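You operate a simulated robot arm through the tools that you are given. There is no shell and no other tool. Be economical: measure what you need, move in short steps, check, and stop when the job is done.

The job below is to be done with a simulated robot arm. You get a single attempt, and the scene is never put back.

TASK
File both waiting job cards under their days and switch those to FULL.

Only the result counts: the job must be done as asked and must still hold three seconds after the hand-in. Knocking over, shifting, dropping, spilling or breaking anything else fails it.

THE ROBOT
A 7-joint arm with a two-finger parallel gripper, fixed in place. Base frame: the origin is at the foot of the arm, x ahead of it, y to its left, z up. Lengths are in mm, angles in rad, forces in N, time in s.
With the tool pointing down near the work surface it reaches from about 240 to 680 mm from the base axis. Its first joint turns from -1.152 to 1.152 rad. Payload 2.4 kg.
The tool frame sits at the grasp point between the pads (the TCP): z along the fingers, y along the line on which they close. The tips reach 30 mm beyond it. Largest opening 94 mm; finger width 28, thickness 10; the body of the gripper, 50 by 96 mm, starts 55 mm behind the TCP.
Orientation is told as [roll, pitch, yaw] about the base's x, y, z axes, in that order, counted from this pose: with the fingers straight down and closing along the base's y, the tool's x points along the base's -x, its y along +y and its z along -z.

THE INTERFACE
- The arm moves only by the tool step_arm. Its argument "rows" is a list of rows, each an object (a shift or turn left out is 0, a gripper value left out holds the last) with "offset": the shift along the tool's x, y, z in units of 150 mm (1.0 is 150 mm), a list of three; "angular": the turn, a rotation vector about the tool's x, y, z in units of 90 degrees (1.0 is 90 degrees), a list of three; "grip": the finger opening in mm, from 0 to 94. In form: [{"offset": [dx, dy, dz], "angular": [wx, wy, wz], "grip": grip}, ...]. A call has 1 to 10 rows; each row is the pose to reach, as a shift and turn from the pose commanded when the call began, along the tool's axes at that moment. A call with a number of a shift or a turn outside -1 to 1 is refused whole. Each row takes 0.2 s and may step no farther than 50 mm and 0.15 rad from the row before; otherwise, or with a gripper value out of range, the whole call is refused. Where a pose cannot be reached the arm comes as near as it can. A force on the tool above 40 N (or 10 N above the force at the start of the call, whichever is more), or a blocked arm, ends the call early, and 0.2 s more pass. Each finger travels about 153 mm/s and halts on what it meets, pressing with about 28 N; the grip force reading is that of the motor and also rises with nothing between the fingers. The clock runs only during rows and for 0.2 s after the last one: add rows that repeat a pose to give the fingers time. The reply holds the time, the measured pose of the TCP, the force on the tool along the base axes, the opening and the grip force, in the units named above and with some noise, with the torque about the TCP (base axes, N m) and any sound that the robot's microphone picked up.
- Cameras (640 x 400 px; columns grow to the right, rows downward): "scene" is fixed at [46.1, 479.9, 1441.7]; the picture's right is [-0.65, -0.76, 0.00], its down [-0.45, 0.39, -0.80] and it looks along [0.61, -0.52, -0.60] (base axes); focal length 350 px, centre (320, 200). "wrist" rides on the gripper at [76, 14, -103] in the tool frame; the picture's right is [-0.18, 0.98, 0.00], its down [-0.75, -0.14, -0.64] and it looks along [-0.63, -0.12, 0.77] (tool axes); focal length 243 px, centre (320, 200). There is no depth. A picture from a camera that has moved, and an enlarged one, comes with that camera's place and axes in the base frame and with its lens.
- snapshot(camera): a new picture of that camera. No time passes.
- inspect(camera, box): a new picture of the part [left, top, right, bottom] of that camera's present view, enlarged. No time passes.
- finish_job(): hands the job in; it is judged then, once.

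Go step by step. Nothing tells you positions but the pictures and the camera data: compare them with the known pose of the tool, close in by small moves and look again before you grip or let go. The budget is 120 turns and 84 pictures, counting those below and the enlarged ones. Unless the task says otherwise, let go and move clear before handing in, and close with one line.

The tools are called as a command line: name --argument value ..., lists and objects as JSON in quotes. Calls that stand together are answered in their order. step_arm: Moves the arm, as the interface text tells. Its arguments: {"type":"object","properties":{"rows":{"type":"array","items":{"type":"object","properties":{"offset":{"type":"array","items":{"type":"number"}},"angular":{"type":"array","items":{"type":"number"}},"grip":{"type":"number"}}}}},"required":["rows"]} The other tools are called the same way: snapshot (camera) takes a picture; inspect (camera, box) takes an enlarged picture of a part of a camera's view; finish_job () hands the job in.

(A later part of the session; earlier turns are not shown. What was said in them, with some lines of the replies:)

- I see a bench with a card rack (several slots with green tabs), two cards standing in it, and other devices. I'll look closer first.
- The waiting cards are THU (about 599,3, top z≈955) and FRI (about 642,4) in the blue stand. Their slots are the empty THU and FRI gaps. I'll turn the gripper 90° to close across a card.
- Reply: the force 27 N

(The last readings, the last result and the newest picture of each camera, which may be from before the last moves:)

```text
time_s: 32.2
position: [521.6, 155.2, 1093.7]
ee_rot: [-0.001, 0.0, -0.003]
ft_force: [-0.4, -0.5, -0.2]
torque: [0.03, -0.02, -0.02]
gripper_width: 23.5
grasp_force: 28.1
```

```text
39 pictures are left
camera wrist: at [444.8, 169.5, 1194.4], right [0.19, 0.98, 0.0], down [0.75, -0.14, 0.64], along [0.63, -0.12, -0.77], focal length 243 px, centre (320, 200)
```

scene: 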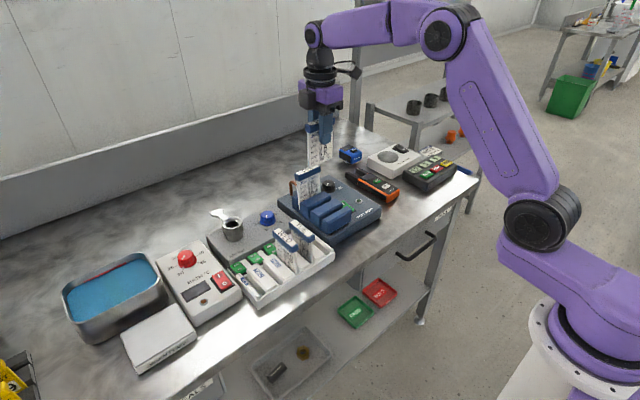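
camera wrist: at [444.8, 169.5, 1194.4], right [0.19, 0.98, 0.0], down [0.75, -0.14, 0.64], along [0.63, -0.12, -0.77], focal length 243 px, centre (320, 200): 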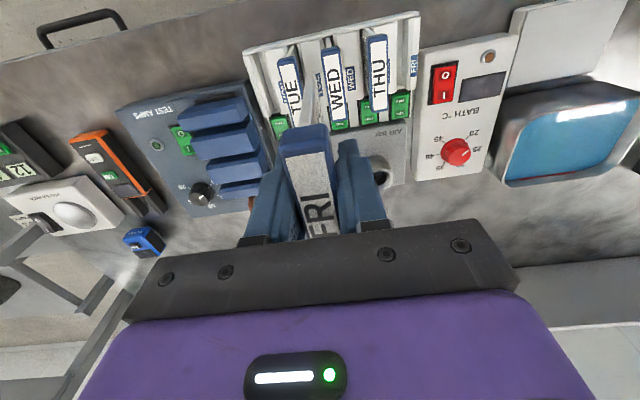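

step_arm --rows '[{"offset": [0, 0.25, 0]}, {"offset": [0, 0.5, 0]}, {"offset": [0, 0.713, 0]}, {"offset": [0, 0.713, 0.3]}, {"offset": [0, 0.713, 0.6]}, {"offset": [0, 0.713, 0.85]}, {"offset": [0, 0.713, 0.98]}]'

inspect --camera "wrist" --box '[200, 20, 440, 190]'

inspect --camera "scene" --box '[210, 190, 330, 310]'

```text
time_s: 33.8
position: [520.6, 262.5, 944.6]
ee_rot: [0.0, 0.001, 0.0]
ft_force: [0.1, 0.2, -0.4]
torque: [0.0, 0.01, -0.04]
gripper_width: 23.5
grasp_force: 27.8
```

```text
2.35 times, centred on (320, 105) of wrist
camera zoom: at [444.7, 276.3, 1046.7], right [0.18, 0.98, 0.0], down [0.75, -0.14, 0.64], along [0.63, -0.12, -0.77], focal length 571 px, centre (320, 424)
```

zoom: 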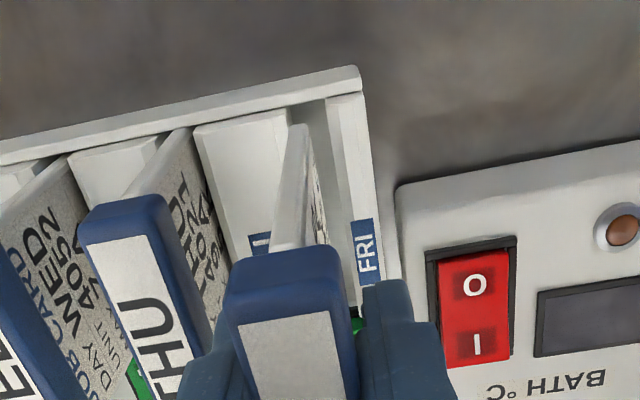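

```text
3.33 times, centred on (270, 250) of scene
camera zoom: at [46.1, 479.9, 1441.7], right [-0.65, -0.76, 0.0], down [-0.45, 0.39, -0.8], along [0.61, -0.52, -0.6], focal length 1165 px, centre (487, 33)
```

zoom: 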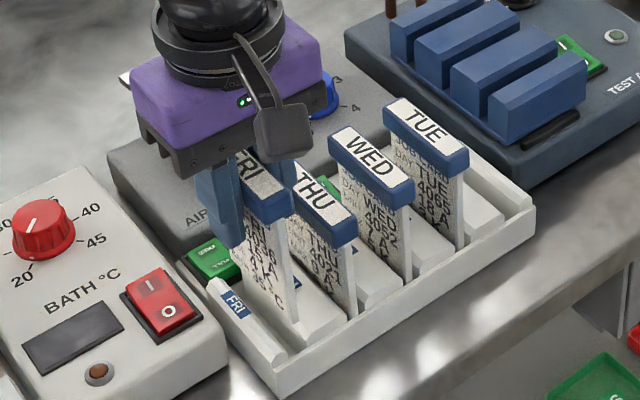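

step_arm --rows '[{"offset": [-0.01, 0.018, 0]}, {"offset": [-0.01, 0.018, 0.06]}, {"offset": [-0.01, 0.018, 0.12]}]'

inspect --camera "wrist" --box '[200, 20, 440, 190]'

```text
time_s: 34.6
position: [522.9, 265.5, 928.4]
ee_rot: [0.0, 0.001, 0.0]
ft_force: [0.0, 0.1, 0.0]
torque: [0.03, 0.01, 0.01]
gripper_width: 23.4
grasp_force: 27.9
```

```text
2.35 times, centred on (320, 105) of wrist
camera zoom: at [447.0, 278.5, 1029.6], right [0.18, 0.98, 0.0], down [0.75, -0.14, 0.64], along [0.63, -0.12, -0.77], focal length 571 px, centre (320, 424)
```

zoom: 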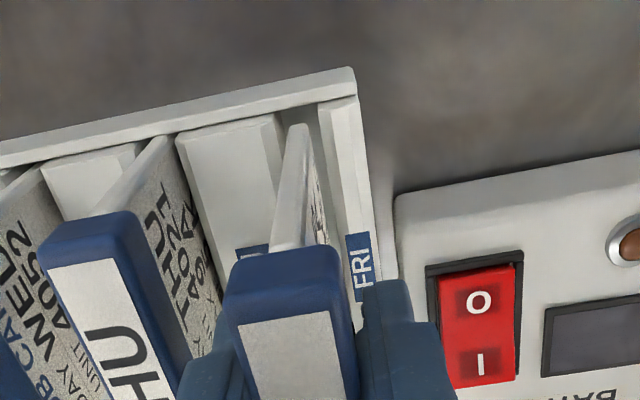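

step_arm --rows '[{"offset": [0, 0.004, 0.03]}, {"offset": [0, 0.004, 0.07]}, {"offset": [0, 0.004, 0.1]}]'

inspect --camera "wrist" --box '[200, 20, 440, 190]'

inspect --camera "scene" --box '[220, 210, 310, 300]'

```text
time_s: 35.4
position: [524.0, 266.4, 912.8]
ee_rot: [-0.001, 0.001, -0.002]
ft_force: [0.3, -0.3, 0.2]
torque: [-0.02, 0.0, 0.01]
gripper_width: 23.4
grasp_force: 28.1
```

```text
2.35 times, centred on (320, 105) of wrist
camera zoom: at [447.0, 279.7, 1013.7], right [0.18, 0.98, 0.0], down [0.75, -0.14, 0.64], along [0.63, -0.12, -0.77], focal length 571 px, centre (320, 424)
```

zoom: 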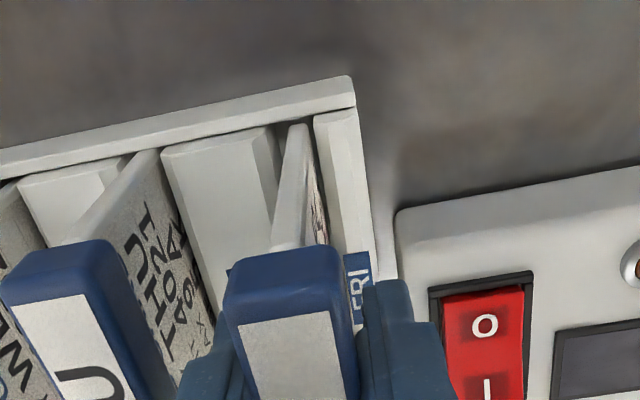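

```text
4.44 times, centred on (265, 255) of scene
camera zoom: at [46.1, 479.9, 1441.7], right [-0.65, -0.76, 0.0], down [-0.45, 0.39, -0.8], along [0.61, -0.52, -0.6], focal length 1553 px, centre (564, -44)
```

zoom: 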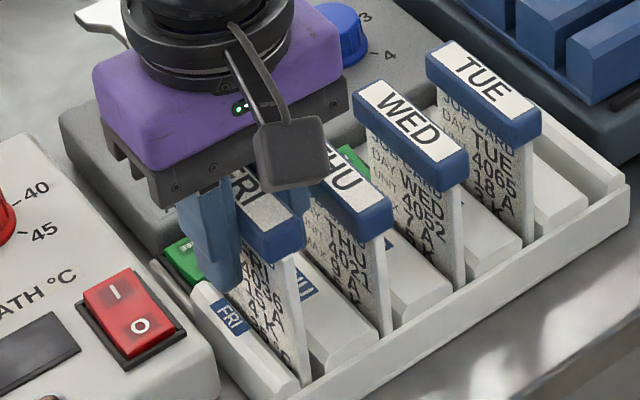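

Aligned in the FRI slot. I'll lower it to seating.

step_arm --rows '[{"offset": [0, 0, 0.04]}, {"offset": [0, 0, 0.08]}, {"offset": [0, 0, 0.12]}, {"offset": [0, 0, 0.14]}, {"offset": [0, 0, 0.16]}, {"offset": [0, 0, 0.175]}, {"offset": [0, 0, 0.19]}]'

inspect --camera "scene" --box '[220, 210, 310, 300]'

snapshot --camera "wrist"

```text
time_s: 37.0
position: [523.7, 265.7, 885.6]
ee_rot: [0.002, -0.005, -0.001]
ft_force: [2.1, -0.9, 26.9]
torque: [-0.04, -0.06, 0.0]
gripper_width: 23.6
grasp_force: 28.1
```

```text
4.44 times, centred on (265, 255) of scene
camera zoom: at [45.6, 479.7, 1441.8], right [-0.65, -0.76, 0.0], down [-0.45, 0.39, -0.8], along [0.61, -0.52, -0.6], focal length 1553 px, centre (564, -44)
```

zoom: 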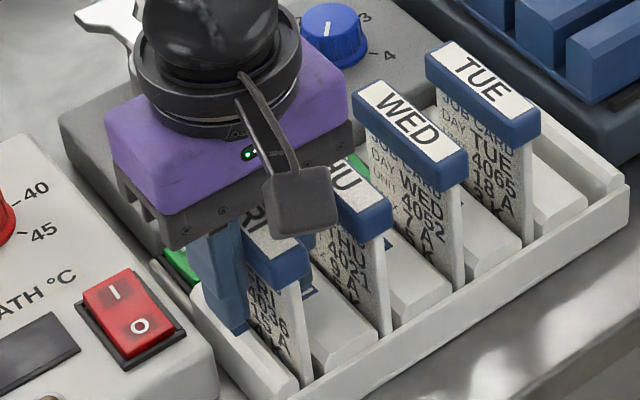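

```text
32 pictures are left
camera wrist: at [447.3, 278.6, 986.6], right [0.18, 0.98, 0.0], down [0.75, -0.14, 0.65], along [0.63, -0.12, -0.76], focal length 243 px, centre (320, 200)
```

wrist: 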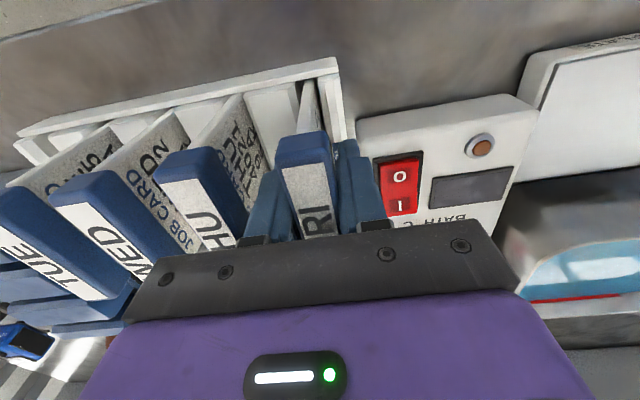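

step_arm --rows '[{"offset": [0, 0, -0.015]}, {"offset": [0, 0, -0.015], "grip": 27}, {"offset": [0, 0, -0.015], "grip": 30}, {"offset": [0, 0, -0.1]}, {"offset": [0, 0, -0.25]}, {"offset": [0, 0, -0.5]}, {"offset": [0, 0, -0.8]}, {"offset": [0, 0, -1]}]'

step_arm --rows '[{"offset": [0.3, 0, 0]}, {"offset": [0.4, -0.1, 0]}]'

inspect --camera "scene" --box '[210, 190, 330, 310]'

snapshot --camera "wrist"

```text
time_s: 38.8
position: [522.9, 264.1, 1035.1]
ee_rot: [0.0, -0.001, 0.0]
ft_force: [-0.7, 0.0, 0.4]
torque: [-0.02, 0.03, 0.0]
gripper_width: 29.9
grasp_force: 0.0
```

```text
time_s: 39.4
position: [463.0, 250.6, 1035.4]
ee_rot: [0.001, 0.0, 0.001]
ft_force: [0.2, 0.3, 0.2]
torque: [0.02, 0.0, 0.03]
gripper_width: 29.9
grasp_force: 0.0
```

```text
3.33 times, centred on (270, 250) of scene
camera zoom: at [46.1, 479.9, 1441.7], right [-0.65, -0.76, 0.0], down [-0.45, 0.39, -0.8], along [0.61, -0.52, -0.6], focal length 1165 px, centre (487, 33)
```

zoom: 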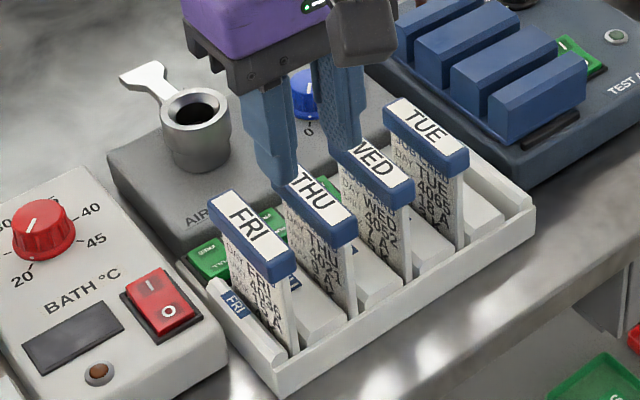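

```text
30 pictures are left
camera wrist: at [386.3, 264.0, 1135.8], right [0.18, 0.98, 0.0], down [0.75, -0.14, 0.64], along [0.63, -0.12, -0.77], focal length 243 px, centre (320, 200)
```

wrist: 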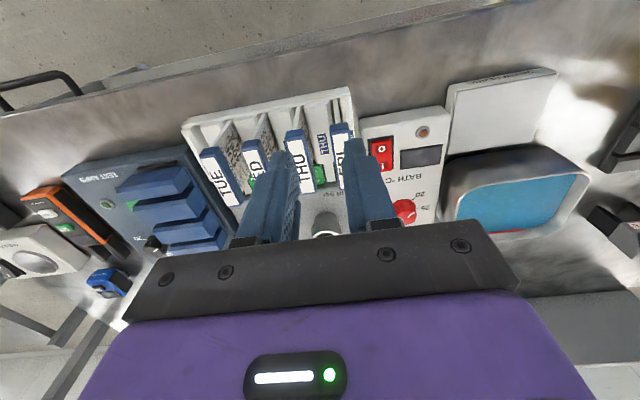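

step_arm --rows '[{"offset": [0, 0, -0.3], "grip": 0}, {"offset": [-0.25, -0.13, -0.37]}, {"offset": [-0.5, -0.13, -0.37]}, {"offset": [-0.75, -0.13, -0.37]}, {"offset": [-0.98, -0.13, -0.37]}]'

snapshot --camera "wrist"

inspect --camera "wrist" --box '[230, 0, 390, 120]'

```text
time_s: 40.6
position: [608.9, 230.2, 1091.2]
ee_rot: [0.0, 0.003, 0.003]
ft_force: [0.2, -0.3, -0.6]
torque: [0.02, 0.02, 0.01]
gripper_width: 0.0
grasp_force: 28.5
```

```text
29 pictures are left
camera wrist: at [533.4, 244.8, 1193.0], right [0.18, 0.98, 0.0], down [0.75, -0.14, 0.64], along [0.63, -0.12, -0.77], focal length 243 px, centre (320, 200)
```

wrist: 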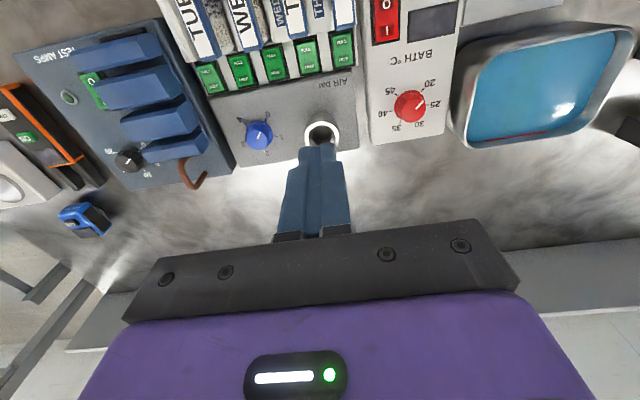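

```text
3.33 times, centred on (310, 60) of wrist
camera zoom: at [533.4, 244.8, 1193.0], right [0.18, 0.98, 0.0], down [0.75, -0.14, 0.64], along [0.63, -0.12, -0.77], focal length 809 px, centre (353, 667)
```

zoom: 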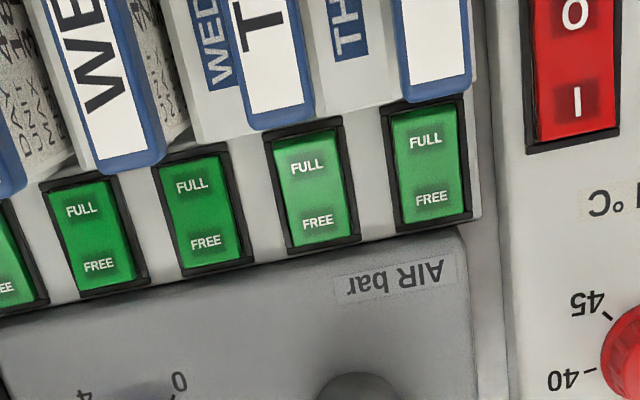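

step_arm --rows '[{"offset": [-0.07, 0.07, 0.2]}, {"offset": [-0.07, 0.07, 0.45]}, {"offset": [-0.07, 0.07, 0.62]}]'

inspect --camera "wrist" --box '[200, 0, 360, 120]'

inspect --camera "scene" --box '[215, 220, 295, 280]'

```text
time_s: 41.4
position: [621.1, 239.7, 996.8]
ee_rot: [0.0, 0.001, 0.001]
ft_force: [0.0, 0.6, -0.5]
torque: [0.03, 0.02, 0.04]
gripper_width: 0.0
grasp_force: 28.0
```

```text
3.33 times, centred on (280, 60) of wrist
camera zoom: at [544.3, 254.5, 1097.4], right [0.18, 0.98, 0.0], down [0.75, -0.14, 0.64], along [0.63, -0.12, -0.77], focal length 809 px, centre (453, 667)
```

zoom: 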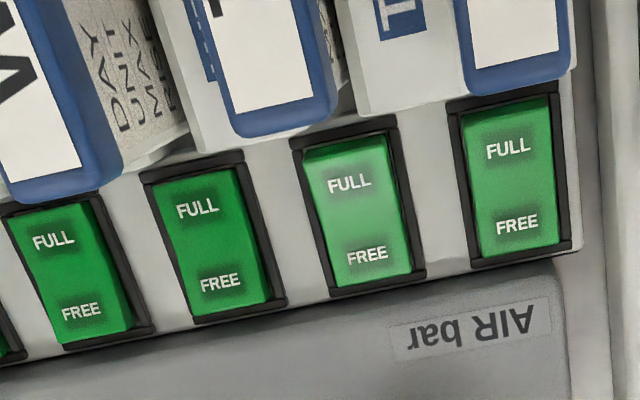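

```text
6.67 times, centred on (255, 250) of scene
camera zoom: at [46.1, 479.9, 1441.7], right [-0.65, -0.76, 0.0], down [-0.45, 0.39, -0.8], along [0.61, -0.52, -0.6], focal length 2330 px, centre (753, -133)
```

zoom: 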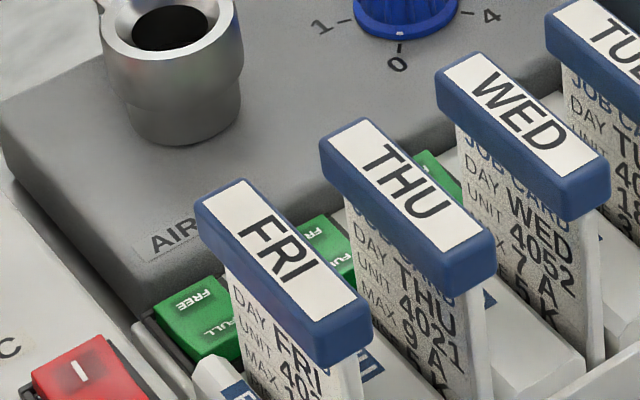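

step_arm --rows '[{"offset": [0.14, 0.08, 0]}, {"offset": [0.273, 0.162, 0]}, {"offset": [0.273, 0.162, 0.2]}, {"offset": [0.273, 0.162, 0.4]}]'

snapshot --camera "wrist"

inspect --camera "scene" --box '[210, 200, 300, 280]'

```text
time_s: 42.4
position: [577.6, 265.2, 936.3]
ee_rot: [0.002, 0.0, 0.0]
ft_force: [0.2, 0.0, -0.2]
torque: [0.02, -0.01, 0.03]
gripper_width: 0.0
grasp_force: 27.9
```

```text
25 pictures are left
camera wrist: at [501.4, 277.8, 1037.1], right [0.18, 0.98, 0.0], down [0.75, -0.14, 0.64], along [0.63, -0.12, -0.77], focal length 243 px, centre (320, 200)
```

wrist: 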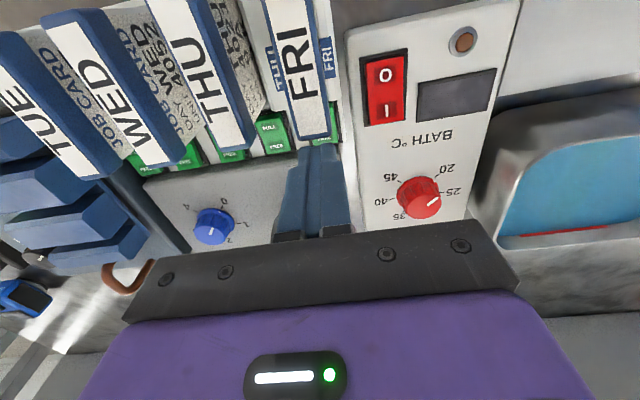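

```text
5.00 times, centred on (255, 240) of scene
camera zoom: at [46.1, 479.9, 1441.7], right [-0.65, -0.76, 0.0], down [-0.45, 0.39, -0.8], along [0.61, -0.52, -0.6], focal length 1747 px, centre (645, 0)
```

zoom: 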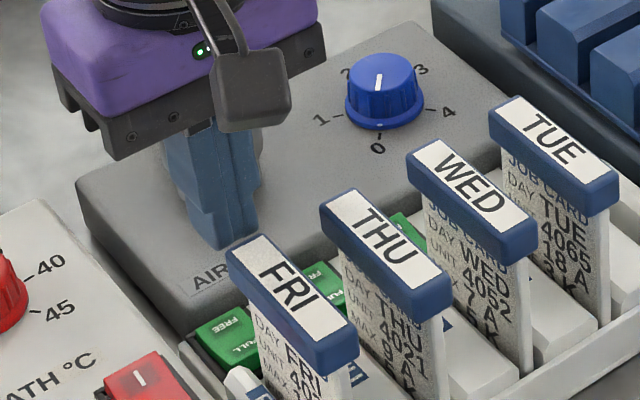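

step_arm --rows '[{"offset": [-0.015, -0.005, 0.1]}, {"offset": [-0.015, -0.005, 0.25]}, {"offset": [-0.015, -0.005, 0.33]}]'

inspect --camera "scene" --box '[210, 200, 300, 280]'

```text
time_s: 43.2
position: [581.0, 263.6, 886.9]
ee_rot: [-0.001, -0.001, -0.001]
ft_force: [0.2, 0.7, -0.9]
torque: [-0.03, 0.0, -0.01]
gripper_width: 0.0
grasp_force: 28.4
```

```text
5.00 times, centred on (255, 240) of scene
camera zoom: at [46.1, 479.9, 1441.7], right [-0.65, -0.76, 0.0], down [-0.45, 0.39, -0.8], along [0.61, -0.52, -0.6], focal length 1747 px, centre (645, 0)
```

zoom: 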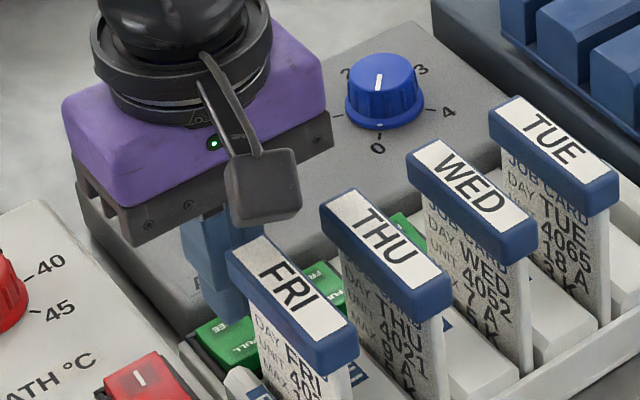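

step_arm --rows '[{"offset": [0.012, 0, 0.03]}, {"offset": [0.012, 0, 0.05]}, {"offset": [0.012, 0, 0.07]}, {"offset": [0.012, 0, 0.085]}, {"offset": [0.012, 0, 0.1]}, {"offset": [0.012, 0, 0.115]}, {"offset": [0.012, 0, 0.13]}]'

```text
time_s: 44.8
position: [581.4, 264.4, 866.8]
ee_rot: [-0.001, 0.0, -0.001]
ft_force: [0.4, -0.4, -0.2]
torque: [0.01, 0.0, 0.02]
gripper_width: 0.2
grasp_force: 28.0
```

inspect --camera "scene" --box '[210, 200, 300, 280]'

snapshot --camera "wrist"

```text
5.00 times, centred on (255, 240) of scene
camera zoom: at [46.1, 479.9, 1441.7], right [-0.65, -0.76, 0.0], down [-0.45, 0.39, -0.8], along [0.61, -0.52, -0.6], focal length 1747 px, centre (645, 0)
```

zoom: 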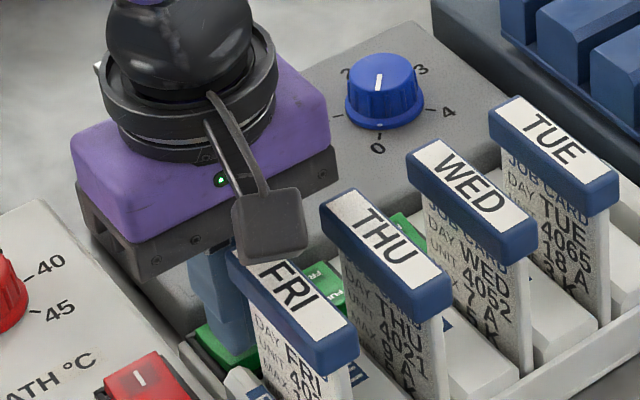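

```text
21 pictures are left
camera wrist: at [504.2, 278.5, 969.4], right [0.18, 0.98, 0.0], down [0.75, -0.14, 0.64], along [0.63, -0.12, -0.77], focal length 243 px, centre (320, 200)
```

wrist: 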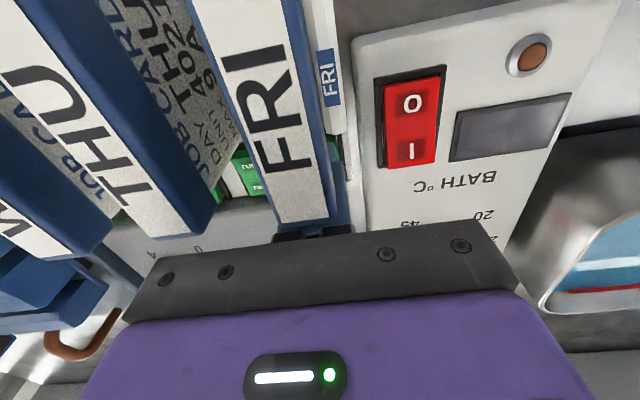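

step_arm --rows '[{"offset": [0, 0, 0.012]}, {"offset": [0, 0, 0.022]}, {"offset": [0, 0, 0.032]}, {"offset": [0, 0, 0.04]}]'

```text
time_s: 45.8
position: [579.4, 264.1, 861.2]
ee_rot: [-0.001, 0.001, 0.001]
ft_force: [-1.9, -1.0, 2.5]
torque: [0.0, 0.08, 0.0]
gripper_width: 0.0
grasp_force: 28.4
```

step_arm --rows '[{"offset": [0, 0, -0.1]}, {"offset": [-0.015, 0, -0.13], "angular": [0, 0.06, 0]}, {"offset": [-0.03, 0, -0.13], "angular": [0, 0.127, 0]}, {"offset": [-0.03, 0, -0.06], "angular": [0, 0.127, 0]}, {"offset": [-0.03, 0, 0], "angular": [0, 0.127, 0]}]'

inspect --camera "scene" --box '[210, 200, 300, 280]'

```text
time_s: 47.0
position: [583.2, 264.2, 865.4]
ee_rot: [0.002, 0.2, -0.001]
ft_force: [-9.4, -6.5, 27.9]
torque: [0.1, 0.74, 0.18]
gripper_width: 0.0
grasp_force: 27.6
```

```text
5.00 times, centred on (255, 240) of scene
camera zoom: at [45.3, 479.5, 1441.8], right [-0.65, -0.76, 0.0], down [-0.45, 0.39, -0.8], along [0.61, -0.52, -0.6], focal length 1747 px, centre (645, 0)
```

zoom: 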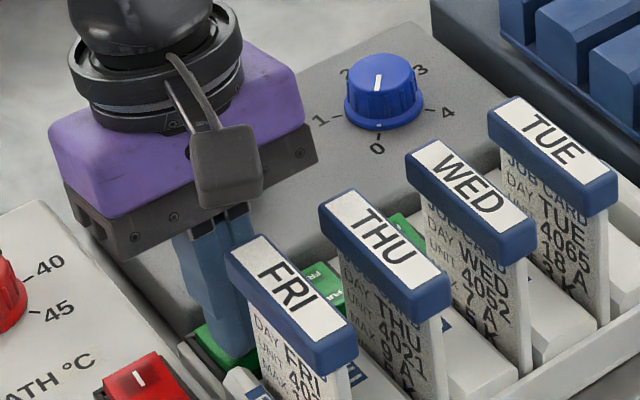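

step_arm --rows '[{"offset": [0, 0, -0.2]}, {"offset": [0, 0, -0.5], "angular": [0, -0.06, 0]}, {"offset": [-0.05, 0, -0.75], "angular": [0, -0.127, 0]}, {"offset": [-0.2, -0.1, -0.9], "angular": [0, -0.127, 0]}]'

inspect --camera "wrist" --box '[200, 0, 360, 120]'

```text
time_s: 48.0
position: [640.5, 248.0, 988.7]
ee_rot: [0.0, -0.002, 0.0]
ft_force: [0.4, -0.2, 0.1]
torque: [-0.01, 0.03, 0.01]
gripper_width: 0.0
grasp_force: 27.8
```

```text
3.33 times, centred on (280, 60) of wrist
camera zoom: at [563.7, 262.8, 1089.1], right [0.18, 0.98, 0.0], down [0.75, -0.14, 0.64], along [0.63, -0.12, -0.77], focal length 809 px, centre (453, 667)
```

zoom: 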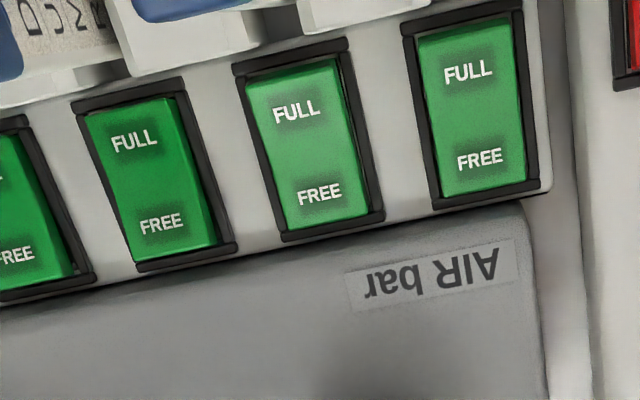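

inspect --camera "scene" --box '[220, 160, 290, 220]'

```text
6.67 times, centred on (255, 190) of scene
camera zoom: at [46.0, 480.0, 1441.7], right [-0.65, -0.76, 0.0], down [-0.45, 0.39, -0.8], along [0.61, -0.52, -0.6], focal length 2330 px, centre (753, 267)
```

zoom: 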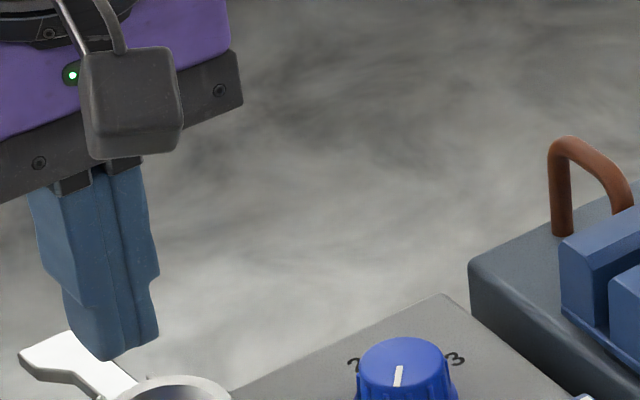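

step_arm --rows '[{"offset": [0.2, 0.05, 0], "angular": [0, 0.03, 0]}, {"offset": [0.377, 0.09, 0.05], "angular": [0, 0.064, 0]}, {"offset": [0.377, 0.09, 0.3], "angular": [0, 0.064, 0]}, {"offset": [0.377, 0.09, 0.55], "angular": [0, 0.064, 0]}, {"offset": [0.377, 0.09, 0.7], "angular": [0, 0.064, 0]}]'

```text
time_s: 49.2
position: [584.0, 263.9, 883.3]
ee_rot: [-0.001, 0.103, 0.001]
ft_force: [0.4, -0.3, -0.4]
torque: [0.01, 0.0, 0.03]
gripper_width: 0.1
grasp_force: 28.4
```

step_arm --rows '[{"offset": [-0.005, -0.013, 0.05]}, {"offset": [-0.01, -0.013, 0.1]}, {"offset": [-0.013, -0.013, 0.13]}, {"offset": [-0.015, -0.013, 0.145]}, {"offset": [-0.016, -0.013, 0.16]}, {"offset": [-0.0175, -0.013, 0.175]}]'

```text
time_s: 50.6
position: [586.0, 262.0, 861.0]
ee_rot: [0.001, 0.099, 0.0]
ft_force: [-0.8, -1.4, 3.7]
torque: [-0.05, 0.08, 0.01]
gripper_width: 0.1
grasp_force: 27.5
stopped in row 6: the force on the tool passed its limit at 45 N (the readings are from after the stop); the commanded pose is now the measured one
```

step_arm --rows '[{"offset": [0, 0, -0.2]}, {"offset": [0, 0, -0.5], "angular": [0, -0.03, 0]}, {"offset": [-0.15, -0.05, -0.75], "angular": [0, -0.064, 0]}, {"offset": [-0.3, -0.1, -0.8], "angular": [0, -0.064, 0]}]'

inspect --camera "wrist" --box '[220, 0, 360, 105]'

```text
time_s: 51.6
position: [638.7, 247.5, 976.3]
ee_rot: [-0.001, 0.0, 0.001]
ft_force: [-0.4, -0.2, 0.2]
torque: [0.02, -0.01, -0.03]
gripper_width: 0.0
grasp_force: 28.1
```

```text
3.81 times, centred on (290, 52) of wrist
camera zoom: at [563.2, 261.0, 1077.6], right [0.18, 0.98, 0.0], down [0.75, -0.14, 0.64], along [0.63, -0.12, -0.77], focal length 924 px, centre (434, 762)
```

zoom: 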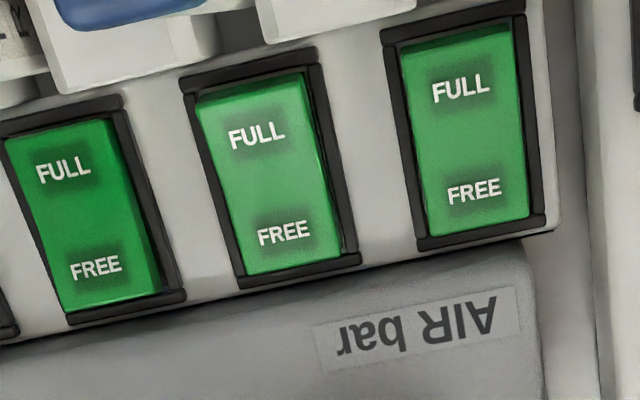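

The closed fingers are too broad for the rocker frame. I'll lift the FRI card again and use its bottom corner to press its own switch, starting by re-gripping the card the same way as before.

step_arm --rows '[{"offset": [0, 0, -0.25], "grip": 31}, {"offset": [0.3, 0.12, -0.25]}, {"offset": [0.6, 0.12, -0.25]}, {"offset": [0.767, 0.12, -0.25]}, {"offset": [0.767, 0.12, 0]}]'

snapshot --camera "wrist"

```text
time_s: 52.8
position: [525.8, 266.5, 975.8]
ee_rot: [0.002, -0.002, 0.001]
ft_force: [0.9, -0.3, -0.3]
torque: [0.02, 0.01, 0.01]
gripper_width: 31.1
grasp_force: 0.1
```

```text
16 pictures are left
camera wrist: at [448.5, 280.0, 1077.1], right [0.18, 0.98, 0.0], down [0.75, -0.14, 0.64], along [0.63, -0.12, -0.77], focal length 243 px, centre (320, 200)
```

wrist: 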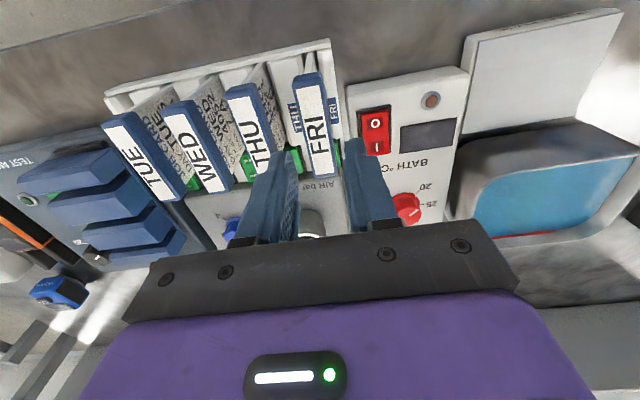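

step_arm --rows '[{"offset": [0.013, -0.013, 0], "grip": 34}, {"offset": [0.013, -0.013, 0.2]}, {"offset": [0.013, -0.013, 0.33]}, {"offset": [0.013, -0.013, 0.45]}, {"offset": [0.013, -0.013, 0.59]}]'

step_arm --rows '[{"grip": 28}, {"grip": 22}, {"grip": 10}, {"grip": 4}, {"grip": 4}]'

```text
time_s: 54.0
position: [522.6, 264.7, 887.4]
ee_rot: [0.0, -0.002, 0.0]
ft_force: [-0.7, -0.5, -0.3]
torque: [0.02, 0.0, 0.03]
gripper_width: 34.1
grasp_force: 0.1
```

```text
time_s: 55.2
position: [523.0, 263.6, 886.6]
ee_rot: [-0.001, -0.002, 0.0]
ft_force: [1.1, 0.3, 0.0]
torque: [-0.01, 0.03, 0.0]
gripper_width: 23.4
grasp_force: 28.0
```

step_arm --rows '[{"offset": [0, 0, -0.15]}, {"offset": [0, 0, -0.35]}, {"offset": [0, 0, -0.6]}, {"offset": [-0.12, 0, -0.6], "angular": [0, -0.09, 0]}, {"offset": [-0.24, 0, -0.6], "angular": [0, -0.18, 0]}, {"offset": [-0.35, 0, -0.6], "angular": [0, -0.267, 0]}, {"offset": [-0.35, 0, -0.45], "angular": [0, -0.267, 0]}]'

inspect --camera "wrist" --box '[180, 0, 420, 180]'

inspect --camera "scene" --box '[200, 190, 300, 270]'

```text
time_s: 56.8
position: [578.4, 264.7, 954.5]
ee_rot: [0.002, -0.423, 0.0]
ft_force: [0.3, 0.2, -0.6]
torque: [-0.06, 0.04, 0.03]
gripper_width: 23.5
grasp_force: 27.6
```

```text
2.22 times, centred on (300, 90) of wrist
camera zoom: at [466.8, 277.4, 1016.1], right [0.17, 0.98, 0.08], down [0.42, -0.14, 0.89], along [0.89, -0.12, -0.44], focal length 539 px, centre (364, 444)
```

zoom: 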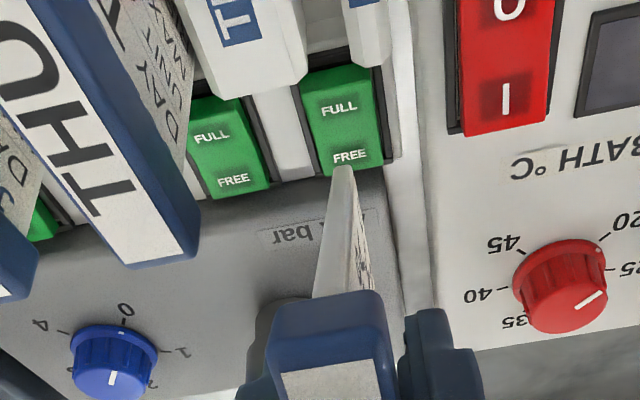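

```text
5.00 times, centred on (250, 230) of scene
camera zoom: at [46.1, 479.9, 1441.7], right [-0.65, -0.76, 0.0], down [-0.45, 0.39, -0.8], along [0.61, -0.52, -0.6], focal length 1747 px, centre (670, 50)
```

zoom: 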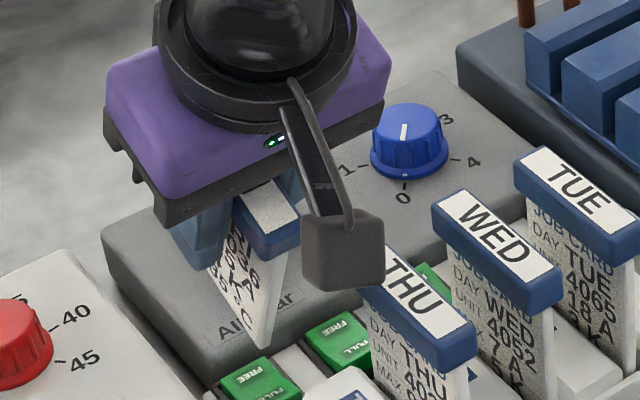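

step_arm --rows '[{"offset": [0.036, 0, 0.065]}, {"offset": [0.072, 0, 0.1285]}, {"offset": [0.0884, 0, 0.165]}, {"offset": [0.0938, 0, 0.177]}, {"offset": [0.0992, 0, 0.1893]}]'

inspect --camera "wrist" --box '[200, 0, 400, 150]'

```text
time_s: 58.0
position: [575.3, 262.6, 921.9]
ee_rot: [0.001, -0.421, -0.004]
ft_force: [0.1, -0.2, -0.5]
torque: [0.0, 0.0, 0.0]
gripper_width: 23.6
grasp_force: 28.1
```

```text
2.67 times, centred on (300, 75) of wrist
camera zoom: at [463.7, 277.5, 983.7], right [0.17, 0.98, 0.08], down [0.43, -0.14, 0.89], along [0.89, -0.12, -0.44], focal length 647 px, centre (373, 533)
```

zoom: 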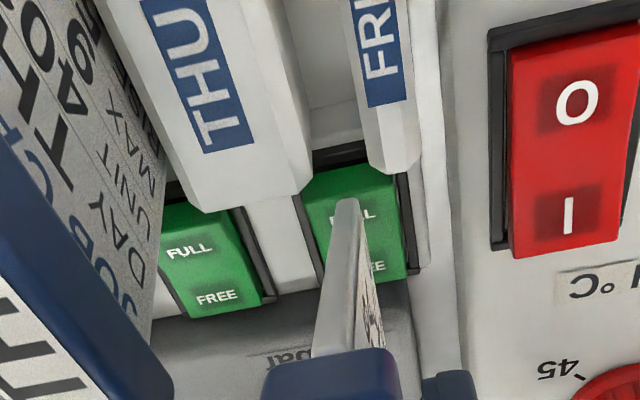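

step_arm --rows '[{"offset": [0.0054, 0, 0.0122]}, {"offset": [0.0109, 0, 0.0244]}, {"offset": [0.0163, 0, 0.0365]}, {"offset": [0.0204, 0, 0.0457]}]'

inspect --camera "wrist" --box '[200, 0, 400, 150]'

```text
time_s: 59.0
position: [575.4, 265.3, 916.7]
ee_rot: [0.002, -0.425, -0.001]
ft_force: [-6.0, -1.8, 21.9]
torque: [-0.18, 0.6, 0.0]
gripper_width: 23.7
grasp_force: 28.2
heard: click
```

```text
2.67 times, centred on (300, 75) of wrist
camera zoom: at [464.1, 278.0, 977.9], right [0.17, 0.98, 0.08], down [0.42, -0.14, 0.9], along [0.89, -0.12, -0.44], focal length 647 px, centre (373, 533)
```

zoom: 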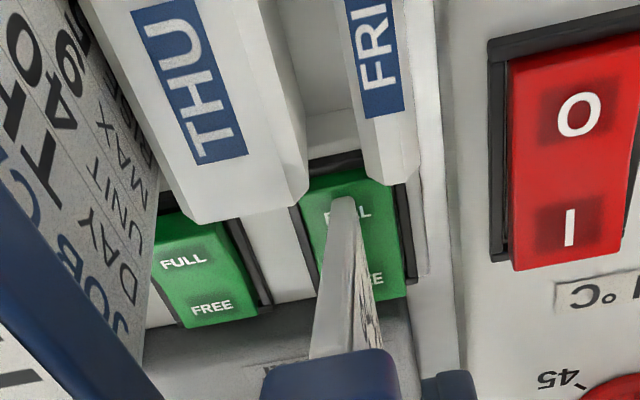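

FRI clicked over to FULL. I'll back off, straighten up, and return to just above the FRI slot.

step_arm --rows '[{"offset": [-0.08, 0, -0.18]}, {"offset": [-0.163, 0, -0.365]}, {"offset": [-0.06, 0, -0.412], "angular": [0, 0.09, 0]}, {"offset": [0.05, 0, -0.46], "angular": [0, 0.18, 0]}, {"offset": [0.153, 0, -0.507], "angular": [0, 0.268, 0]}]'

inspect --camera "wrist" --box '[200, 0, 440, 170]'

```text
time_s: 60.2
position: [522.6, 264.5, 973.7]
ee_rot: [0.002, 0.001, 0.0]
ft_force: [-0.2, 0.4, -0.5]
torque: [0.03, -0.01, 0.0]
gripper_width: 23.4
grasp_force: 27.8
```

```text
2.35 times, centred on (320, 85) of wrist
camera zoom: at [446.8, 278.4, 1076.0], right [0.18, 0.98, 0.0], down [0.76, -0.14, 0.64], along [0.63, -0.12, -0.77], focal length 571 px, centre (320, 471)
```

zoom: 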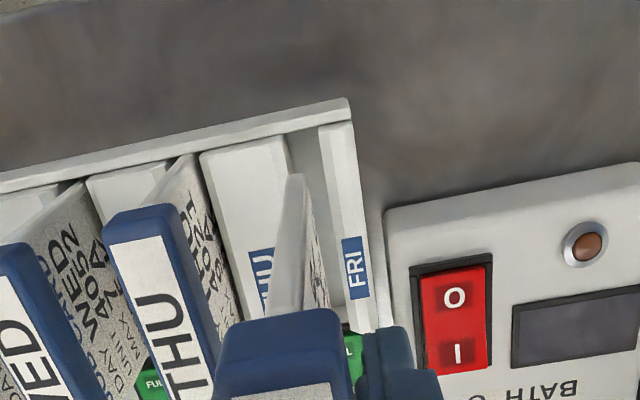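

step_arm --rows '[{"offset": [0, 0.006, 0.1]}, {"offset": [0, 0.006, 0.2]}, {"offset": [0, 0.006, 0.3]}]'

inspect --camera "wrist" --box '[200, 20, 440, 190]'

```text
time_s: 61.0
position: [523.6, 265.4, 928.6]
ee_rot: [-0.001, 0.0, 0.0]
ft_force: [0.9, 0.0, -1.1]
torque: [0.01, 0.03, -0.03]
gripper_width: 23.4
grasp_force: 27.9
```

```text
2.35 times, centred on (320, 105) of wrist
camera zoom: at [446.7, 278.6, 1030.3], right [0.18, 0.98, 0.0], down [0.75, -0.14, 0.64], along [0.63, -0.12, -0.77], focal length 571 px, centre (320, 424)
```

zoom: 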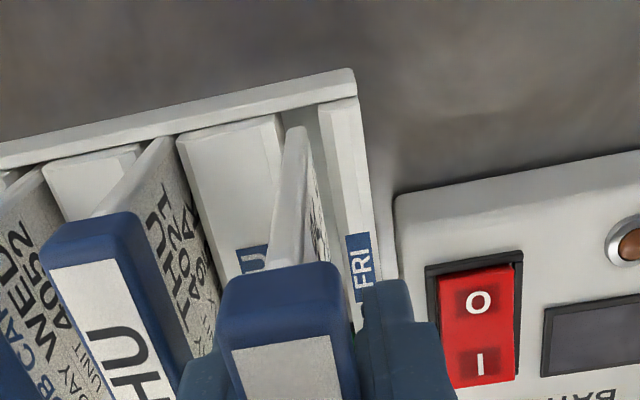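

step_arm --rows '[{"offset": [0, 0.007, 0.02]}, {"offset": [0, 0.008, 0.08]}, {"offset": [0, 0.008, 0.14]}, {"offset": [0, 0.008, 0.2]}, {"offset": [0, 0.008, 0.25]}, {"offset": [0, 0.008, 0.27]}, {"offset": [0, 0.008, 0.29]}, {"offset": [0, 0.008, 0.305]}, {"offset": [0, 0.008, 0.32]}]'

inspect --camera "scene" --box '[220, 210, 310, 300]'

```text
time_s: 63.0
position: [525.3, 265.9, 884.0]
ee_rot: [0.003, -0.003, -0.001]
ft_force: [-3.9, 1.3, 28.2]
torque: [-0.01, -0.15, 0.0]
gripper_width: 23.5
grasp_force: 28.3
```

```text
4.44 times, centred on (265, 255) of scene
camera zoom: at [45.5, 479.7, 1441.8], right [-0.65, -0.76, 0.0], down [-0.45, 0.39, -0.8], along [0.61, -0.52, -0.6], focal length 1553 px, centre (564, -44)
```

zoom: 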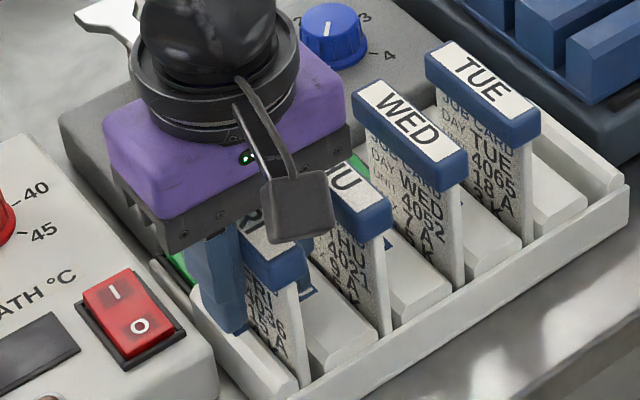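

step_arm --rows '[{"offset": [0, 0, -0.02]}, {"offset": [0, 0, -0.02], "grip": 27}, {"offset": [0, 0, -0.02], "grip": 31}, {"offset": [0, 0, -0.15]}, {"offset": [0, 0, -0.4]}, {"offset": [0, 0, -0.65]}, {"offset": [0.015, -0.15, -0.65]}, {"offset": [0.015, -0.307, -0.65], "grip": 34}]'

snapshot --camera "wrist"

```text
time_s: 64.8
position: [521.7, 219.0, 979.4]
ee_rot: [0.0, -0.001, 0.0]
ft_force: [-0.2, 0.6, 0.0]
torque: [0.0, -0.02, 0.01]
gripper_width: 33.9
grasp_force: 0.1
```

```text
8 pictures are left
camera wrist: at [444.1, 233.0, 1081.0], right [0.18, 0.98, 0.0], down [0.75, -0.14, 0.64], along [0.63, -0.12, -0.77], focal length 243 px, centre (320, 200)
```

wrist: 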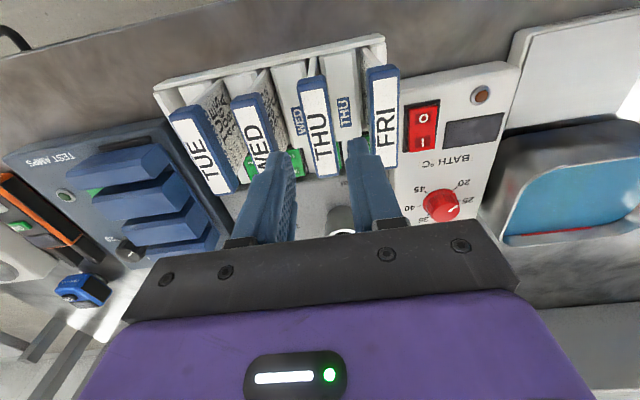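

step_arm --rows '[{"offset": [-0.005, -0.005, 0.15]}, {"offset": [-0.005, -0.005, 0.33]}, {"offset": [-0.005, -0.005, 0.48]}, {"offset": [-0.005, -0.005, 0.615]}]'

step_arm --rows '[{"grip": 28}, {"grip": 22}, {"grip": 10}, {"grip": 4}, {"grip": 4}]'

```text
time_s: 65.8
position: [520.3, 217.3, 887.2]
ee_rot: [0.0, 0.0, -0.001]
ft_force: [-0.4, -0.4, 0.6]
torque: [-0.01, 0.02, 0.01]
gripper_width: 34.1
grasp_force: 0.1
```

```text
time_s: 67.0
position: [521.2, 218.4, 885.7]
ee_rot: [-0.001, 0.0, 0.001]
ft_force: [-0.2, 0.6, 0.7]
torque: [-0.01, -0.02, -0.03]
gripper_width: 23.7
grasp_force: 28.3
```

step_arm --rows '[{"offset": [0, 0, -0.15]}, {"offset": [0, 0, -0.35]}, {"offset": [0, 0, -0.6]}, {"offset": [-0.12, 0.002, -0.6], "angular": [0, -0.09, 0]}, {"offset": [-0.24, 0.005, -0.6], "angular": [0, -0.18, 0]}, {"offset": [-0.357, 0.005, -0.6], "angular": [0, -0.267, 0]}, {"offset": [-0.357, 0.005, -0.45], "angular": [0, -0.267, 0]}, {"offset": [-0.357, 0.005, -0.26], "angular": [0, -0.267, 0]}]'

inspect --camera "wrist" --box '[200, 0, 400, 150]'

```text
time_s: 68.8
position: [573.2, 217.8, 925.6]
ee_rot: [0.0, -0.419, -0.001]
ft_force: [0.3, 0.0, -0.9]
torque: [0.03, -0.01, 0.02]
gripper_width: 23.6
grasp_force: 28.4
```

```text
2.67 times, centred on (300, 75) of wrist
camera zoom: at [462.6, 232.6, 987.2], right [0.17, 0.98, 0.08], down [0.43, -0.14, 0.89], along [0.89, -0.12, -0.44], focal length 647 px, centre (373, 533)
```

zoom: 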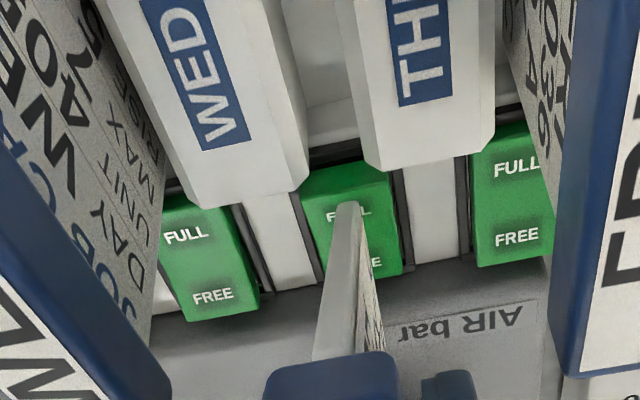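

step_arm --rows '[{"offset": [-0.005, 0, 0.012]}, {"offset": [0.002, 0, 0.03]}, {"offset": [0.009, 0, 0.045]}, {"offset": [0.015, 0, 0.058]}, {"offset": [0.0208, 0, 0.071]}]'

```text
time_s: 70.0
position: [577.0, 220.6, 917.2]
ee_rot: [0.002, -0.424, -0.001]
ft_force: [-6.7, -1.6, 20.2]
torque: [-0.12, 0.62, -0.03]
gripper_width: 23.4
grasp_force: 27.4
heard: click
```

THU clicked over too. I'll back off, straighten, and refile the THU card.

step_arm --rows '[{"offset": [-0.08, 0, -0.18]}, {"offset": [-0.163, 0, -0.365]}, {"offset": [-0.06, 0, -0.412], "angular": [0, 0.09, 0]}, {"offset": [0.05, 0, -0.46], "angular": [0, 0.18, 0]}, {"offset": [0.155, 0, -0.508], "angular": [0, 0.269, 0]}]'

step_arm --rows '[{"offset": [0, 0.006, 0.1]}, {"offset": [0, 0.006, 0.2]}, {"offset": [0, 0.006, 0.3]}]'

inspect --camera "wrist" --box '[200, 0, 440, 170]'

```text
time_s: 71.2
position: [524.6, 221.1, 974.5]
ee_rot: [0.001, 0.008, 0.0]
ft_force: [-0.2, 0.3, -1.0]
torque: [-0.02, 0.0, -0.02]
gripper_width: 23.4
grasp_force: 27.8
```

```text
time_s: 72.0
position: [524.7, 220.7, 928.1]
ee_rot: [0.001, 0.005, 0.001]
ft_force: [0.9, -0.6, -0.1]
torque: [-0.02, 0.02, -0.03]
gripper_width: 23.6
grasp_force: 28.2
```

```text
2.35 times, centred on (320, 85) of wrist
camera zoom: at [447.8, 233.2, 1030.9], right [0.18, 0.98, 0.0], down [0.76, -0.14, 0.64], along [0.63, -0.12, -0.77], focal length 571 px, centre (320, 471)
```

zoom: 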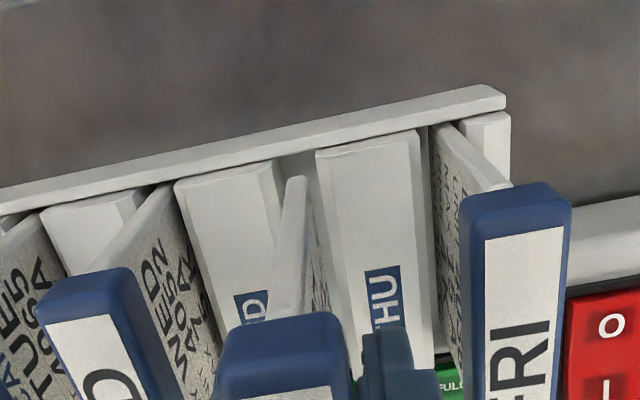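

step_arm --rows '[{"offset": [0.013, 0.009, 0.02]}, {"offset": [0.013, 0.009, 0.08]}, {"offset": [0.013, 0.009, 0.12]}]'

inspect --camera "wrist" --box '[200, 0, 440, 170]'

```text
time_s: 72.8
position: [521.1, 221.5, 913.3]
ee_rot: [0.0, 0.004, -0.001]
ft_force: [-0.1, -1.1, -0.6]
torque: [-0.01, 0.0, -0.02]
gripper_width: 23.5
grasp_force: 28.1
```

```text
2.35 times, centred on (320, 85) of wrist
camera zoom: at [445.7, 235.4, 1013.8], right [0.18, 0.98, 0.0], down [0.76, -0.14, 0.64], along [0.63, -0.12, -0.77], focal length 571 px, centre (320, 471)
```

zoom: 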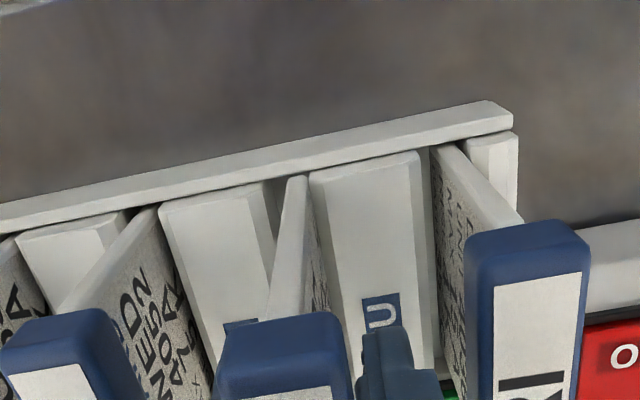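

step_arm --rows '[{"offset": [0, 0, 0.04]}, {"offset": [0, 0, 0.08]}, {"offset": [0, 0, 0.12]}, {"offset": [0, 0, 0.15]}, {"offset": [0, 0, 0.17]}, {"offset": [0, 0, 0.19]}, {"offset": [0, 0, 0.205]}, {"offset": [0, 0, 0.22]}]'

```text
time_s: 74.6
position: [523.4, 222.2, 879.9]
ee_rot: [0.003, -0.002, -0.001]
ft_force: [-2.6, -0.9, 27.5]
torque: [-0.05, -0.13, 0.0]
gripper_width: 23.5
grasp_force: 28.1
```

Seated firmly. I'll release, rise and check everything.

step_arm --rows '[{"offset": [0, 0, -0.02]}, {"offset": [0, 0, -0.02], "grip": 27}, {"offset": [0, 0, -0.02], "grip": 31}, {"offset": [0, 0, -0.15]}, {"offset": [0, 0, -0.4]}, {"offset": [0, 0, -0.7]}, {"offset": [0, 0, -1]}]'

step_arm --rows '[{"offset": [-0.3, 0.1, -0.1]}, {"offset": [-0.6, 0.15, -0.2], "grip": 0}, {"offset": [-0.7, 0.15, -0.25]}]'

inspect --camera "wrist" --box '[190, 0, 380, 125]'

inspect --camera "scene" --box '[210, 180, 350, 300]'

```text
time_s: 76.2
position: [524.4, 220.9, 1030.5]
ee_rot: [0.001, 0.005, 0.001]
ft_force: [-0.6, 0.3, -0.4]
torque: [-0.02, 0.03, 0.01]
gripper_width: 31.0
grasp_force: 0.0
```

```text
time_s: 77.0
position: [628.8, 244.1, 1065.8]
ee_rot: [-0.003, 0.005, 0.0]
ft_force: [-0.3, 1.3, 0.0]
torque: [-0.02, 0.01, 0.02]
gripper_width: 0.1
grasp_force: 28.1
```

```text
3.20 times, centred on (285, 62) of wrist
camera zoom: at [552.8, 258.4, 1167.6], right [0.18, 0.98, 0.0], down [0.76, -0.14, 0.64], along [0.63, -0.12, -0.77], focal length 776 px, centre (432, 640)
```

zoom: 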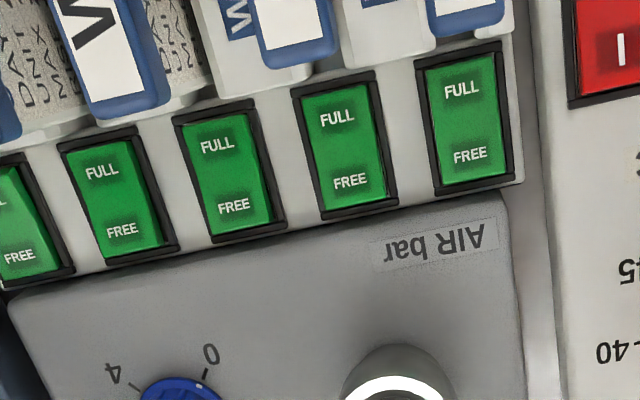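

```text
3.33 times, centred on (280, 240) of scene
camera zoom: at [46.1, 479.9, 1441.7], right [-0.65, -0.76, 0.0], down [-0.45, 0.39, -0.8], along [0.61, -0.52, -0.6], focal length 1165 px, centre (453, 67)
```

zoom: 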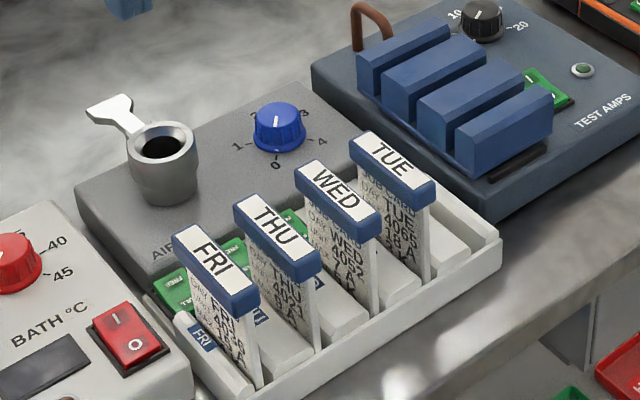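

All four filed cards are level in their slots. The THU and FRI rockers now match TUE and WED at FULL, the rest of the bench in view looks unmoved, and the gripper is clear, so I'm handing in.

finish_job

```text
The job is handed in.
```

The THU and FRI job cards are filed in their slots and both switches are set to FULL; I pressed each switch with a corner of its own card.
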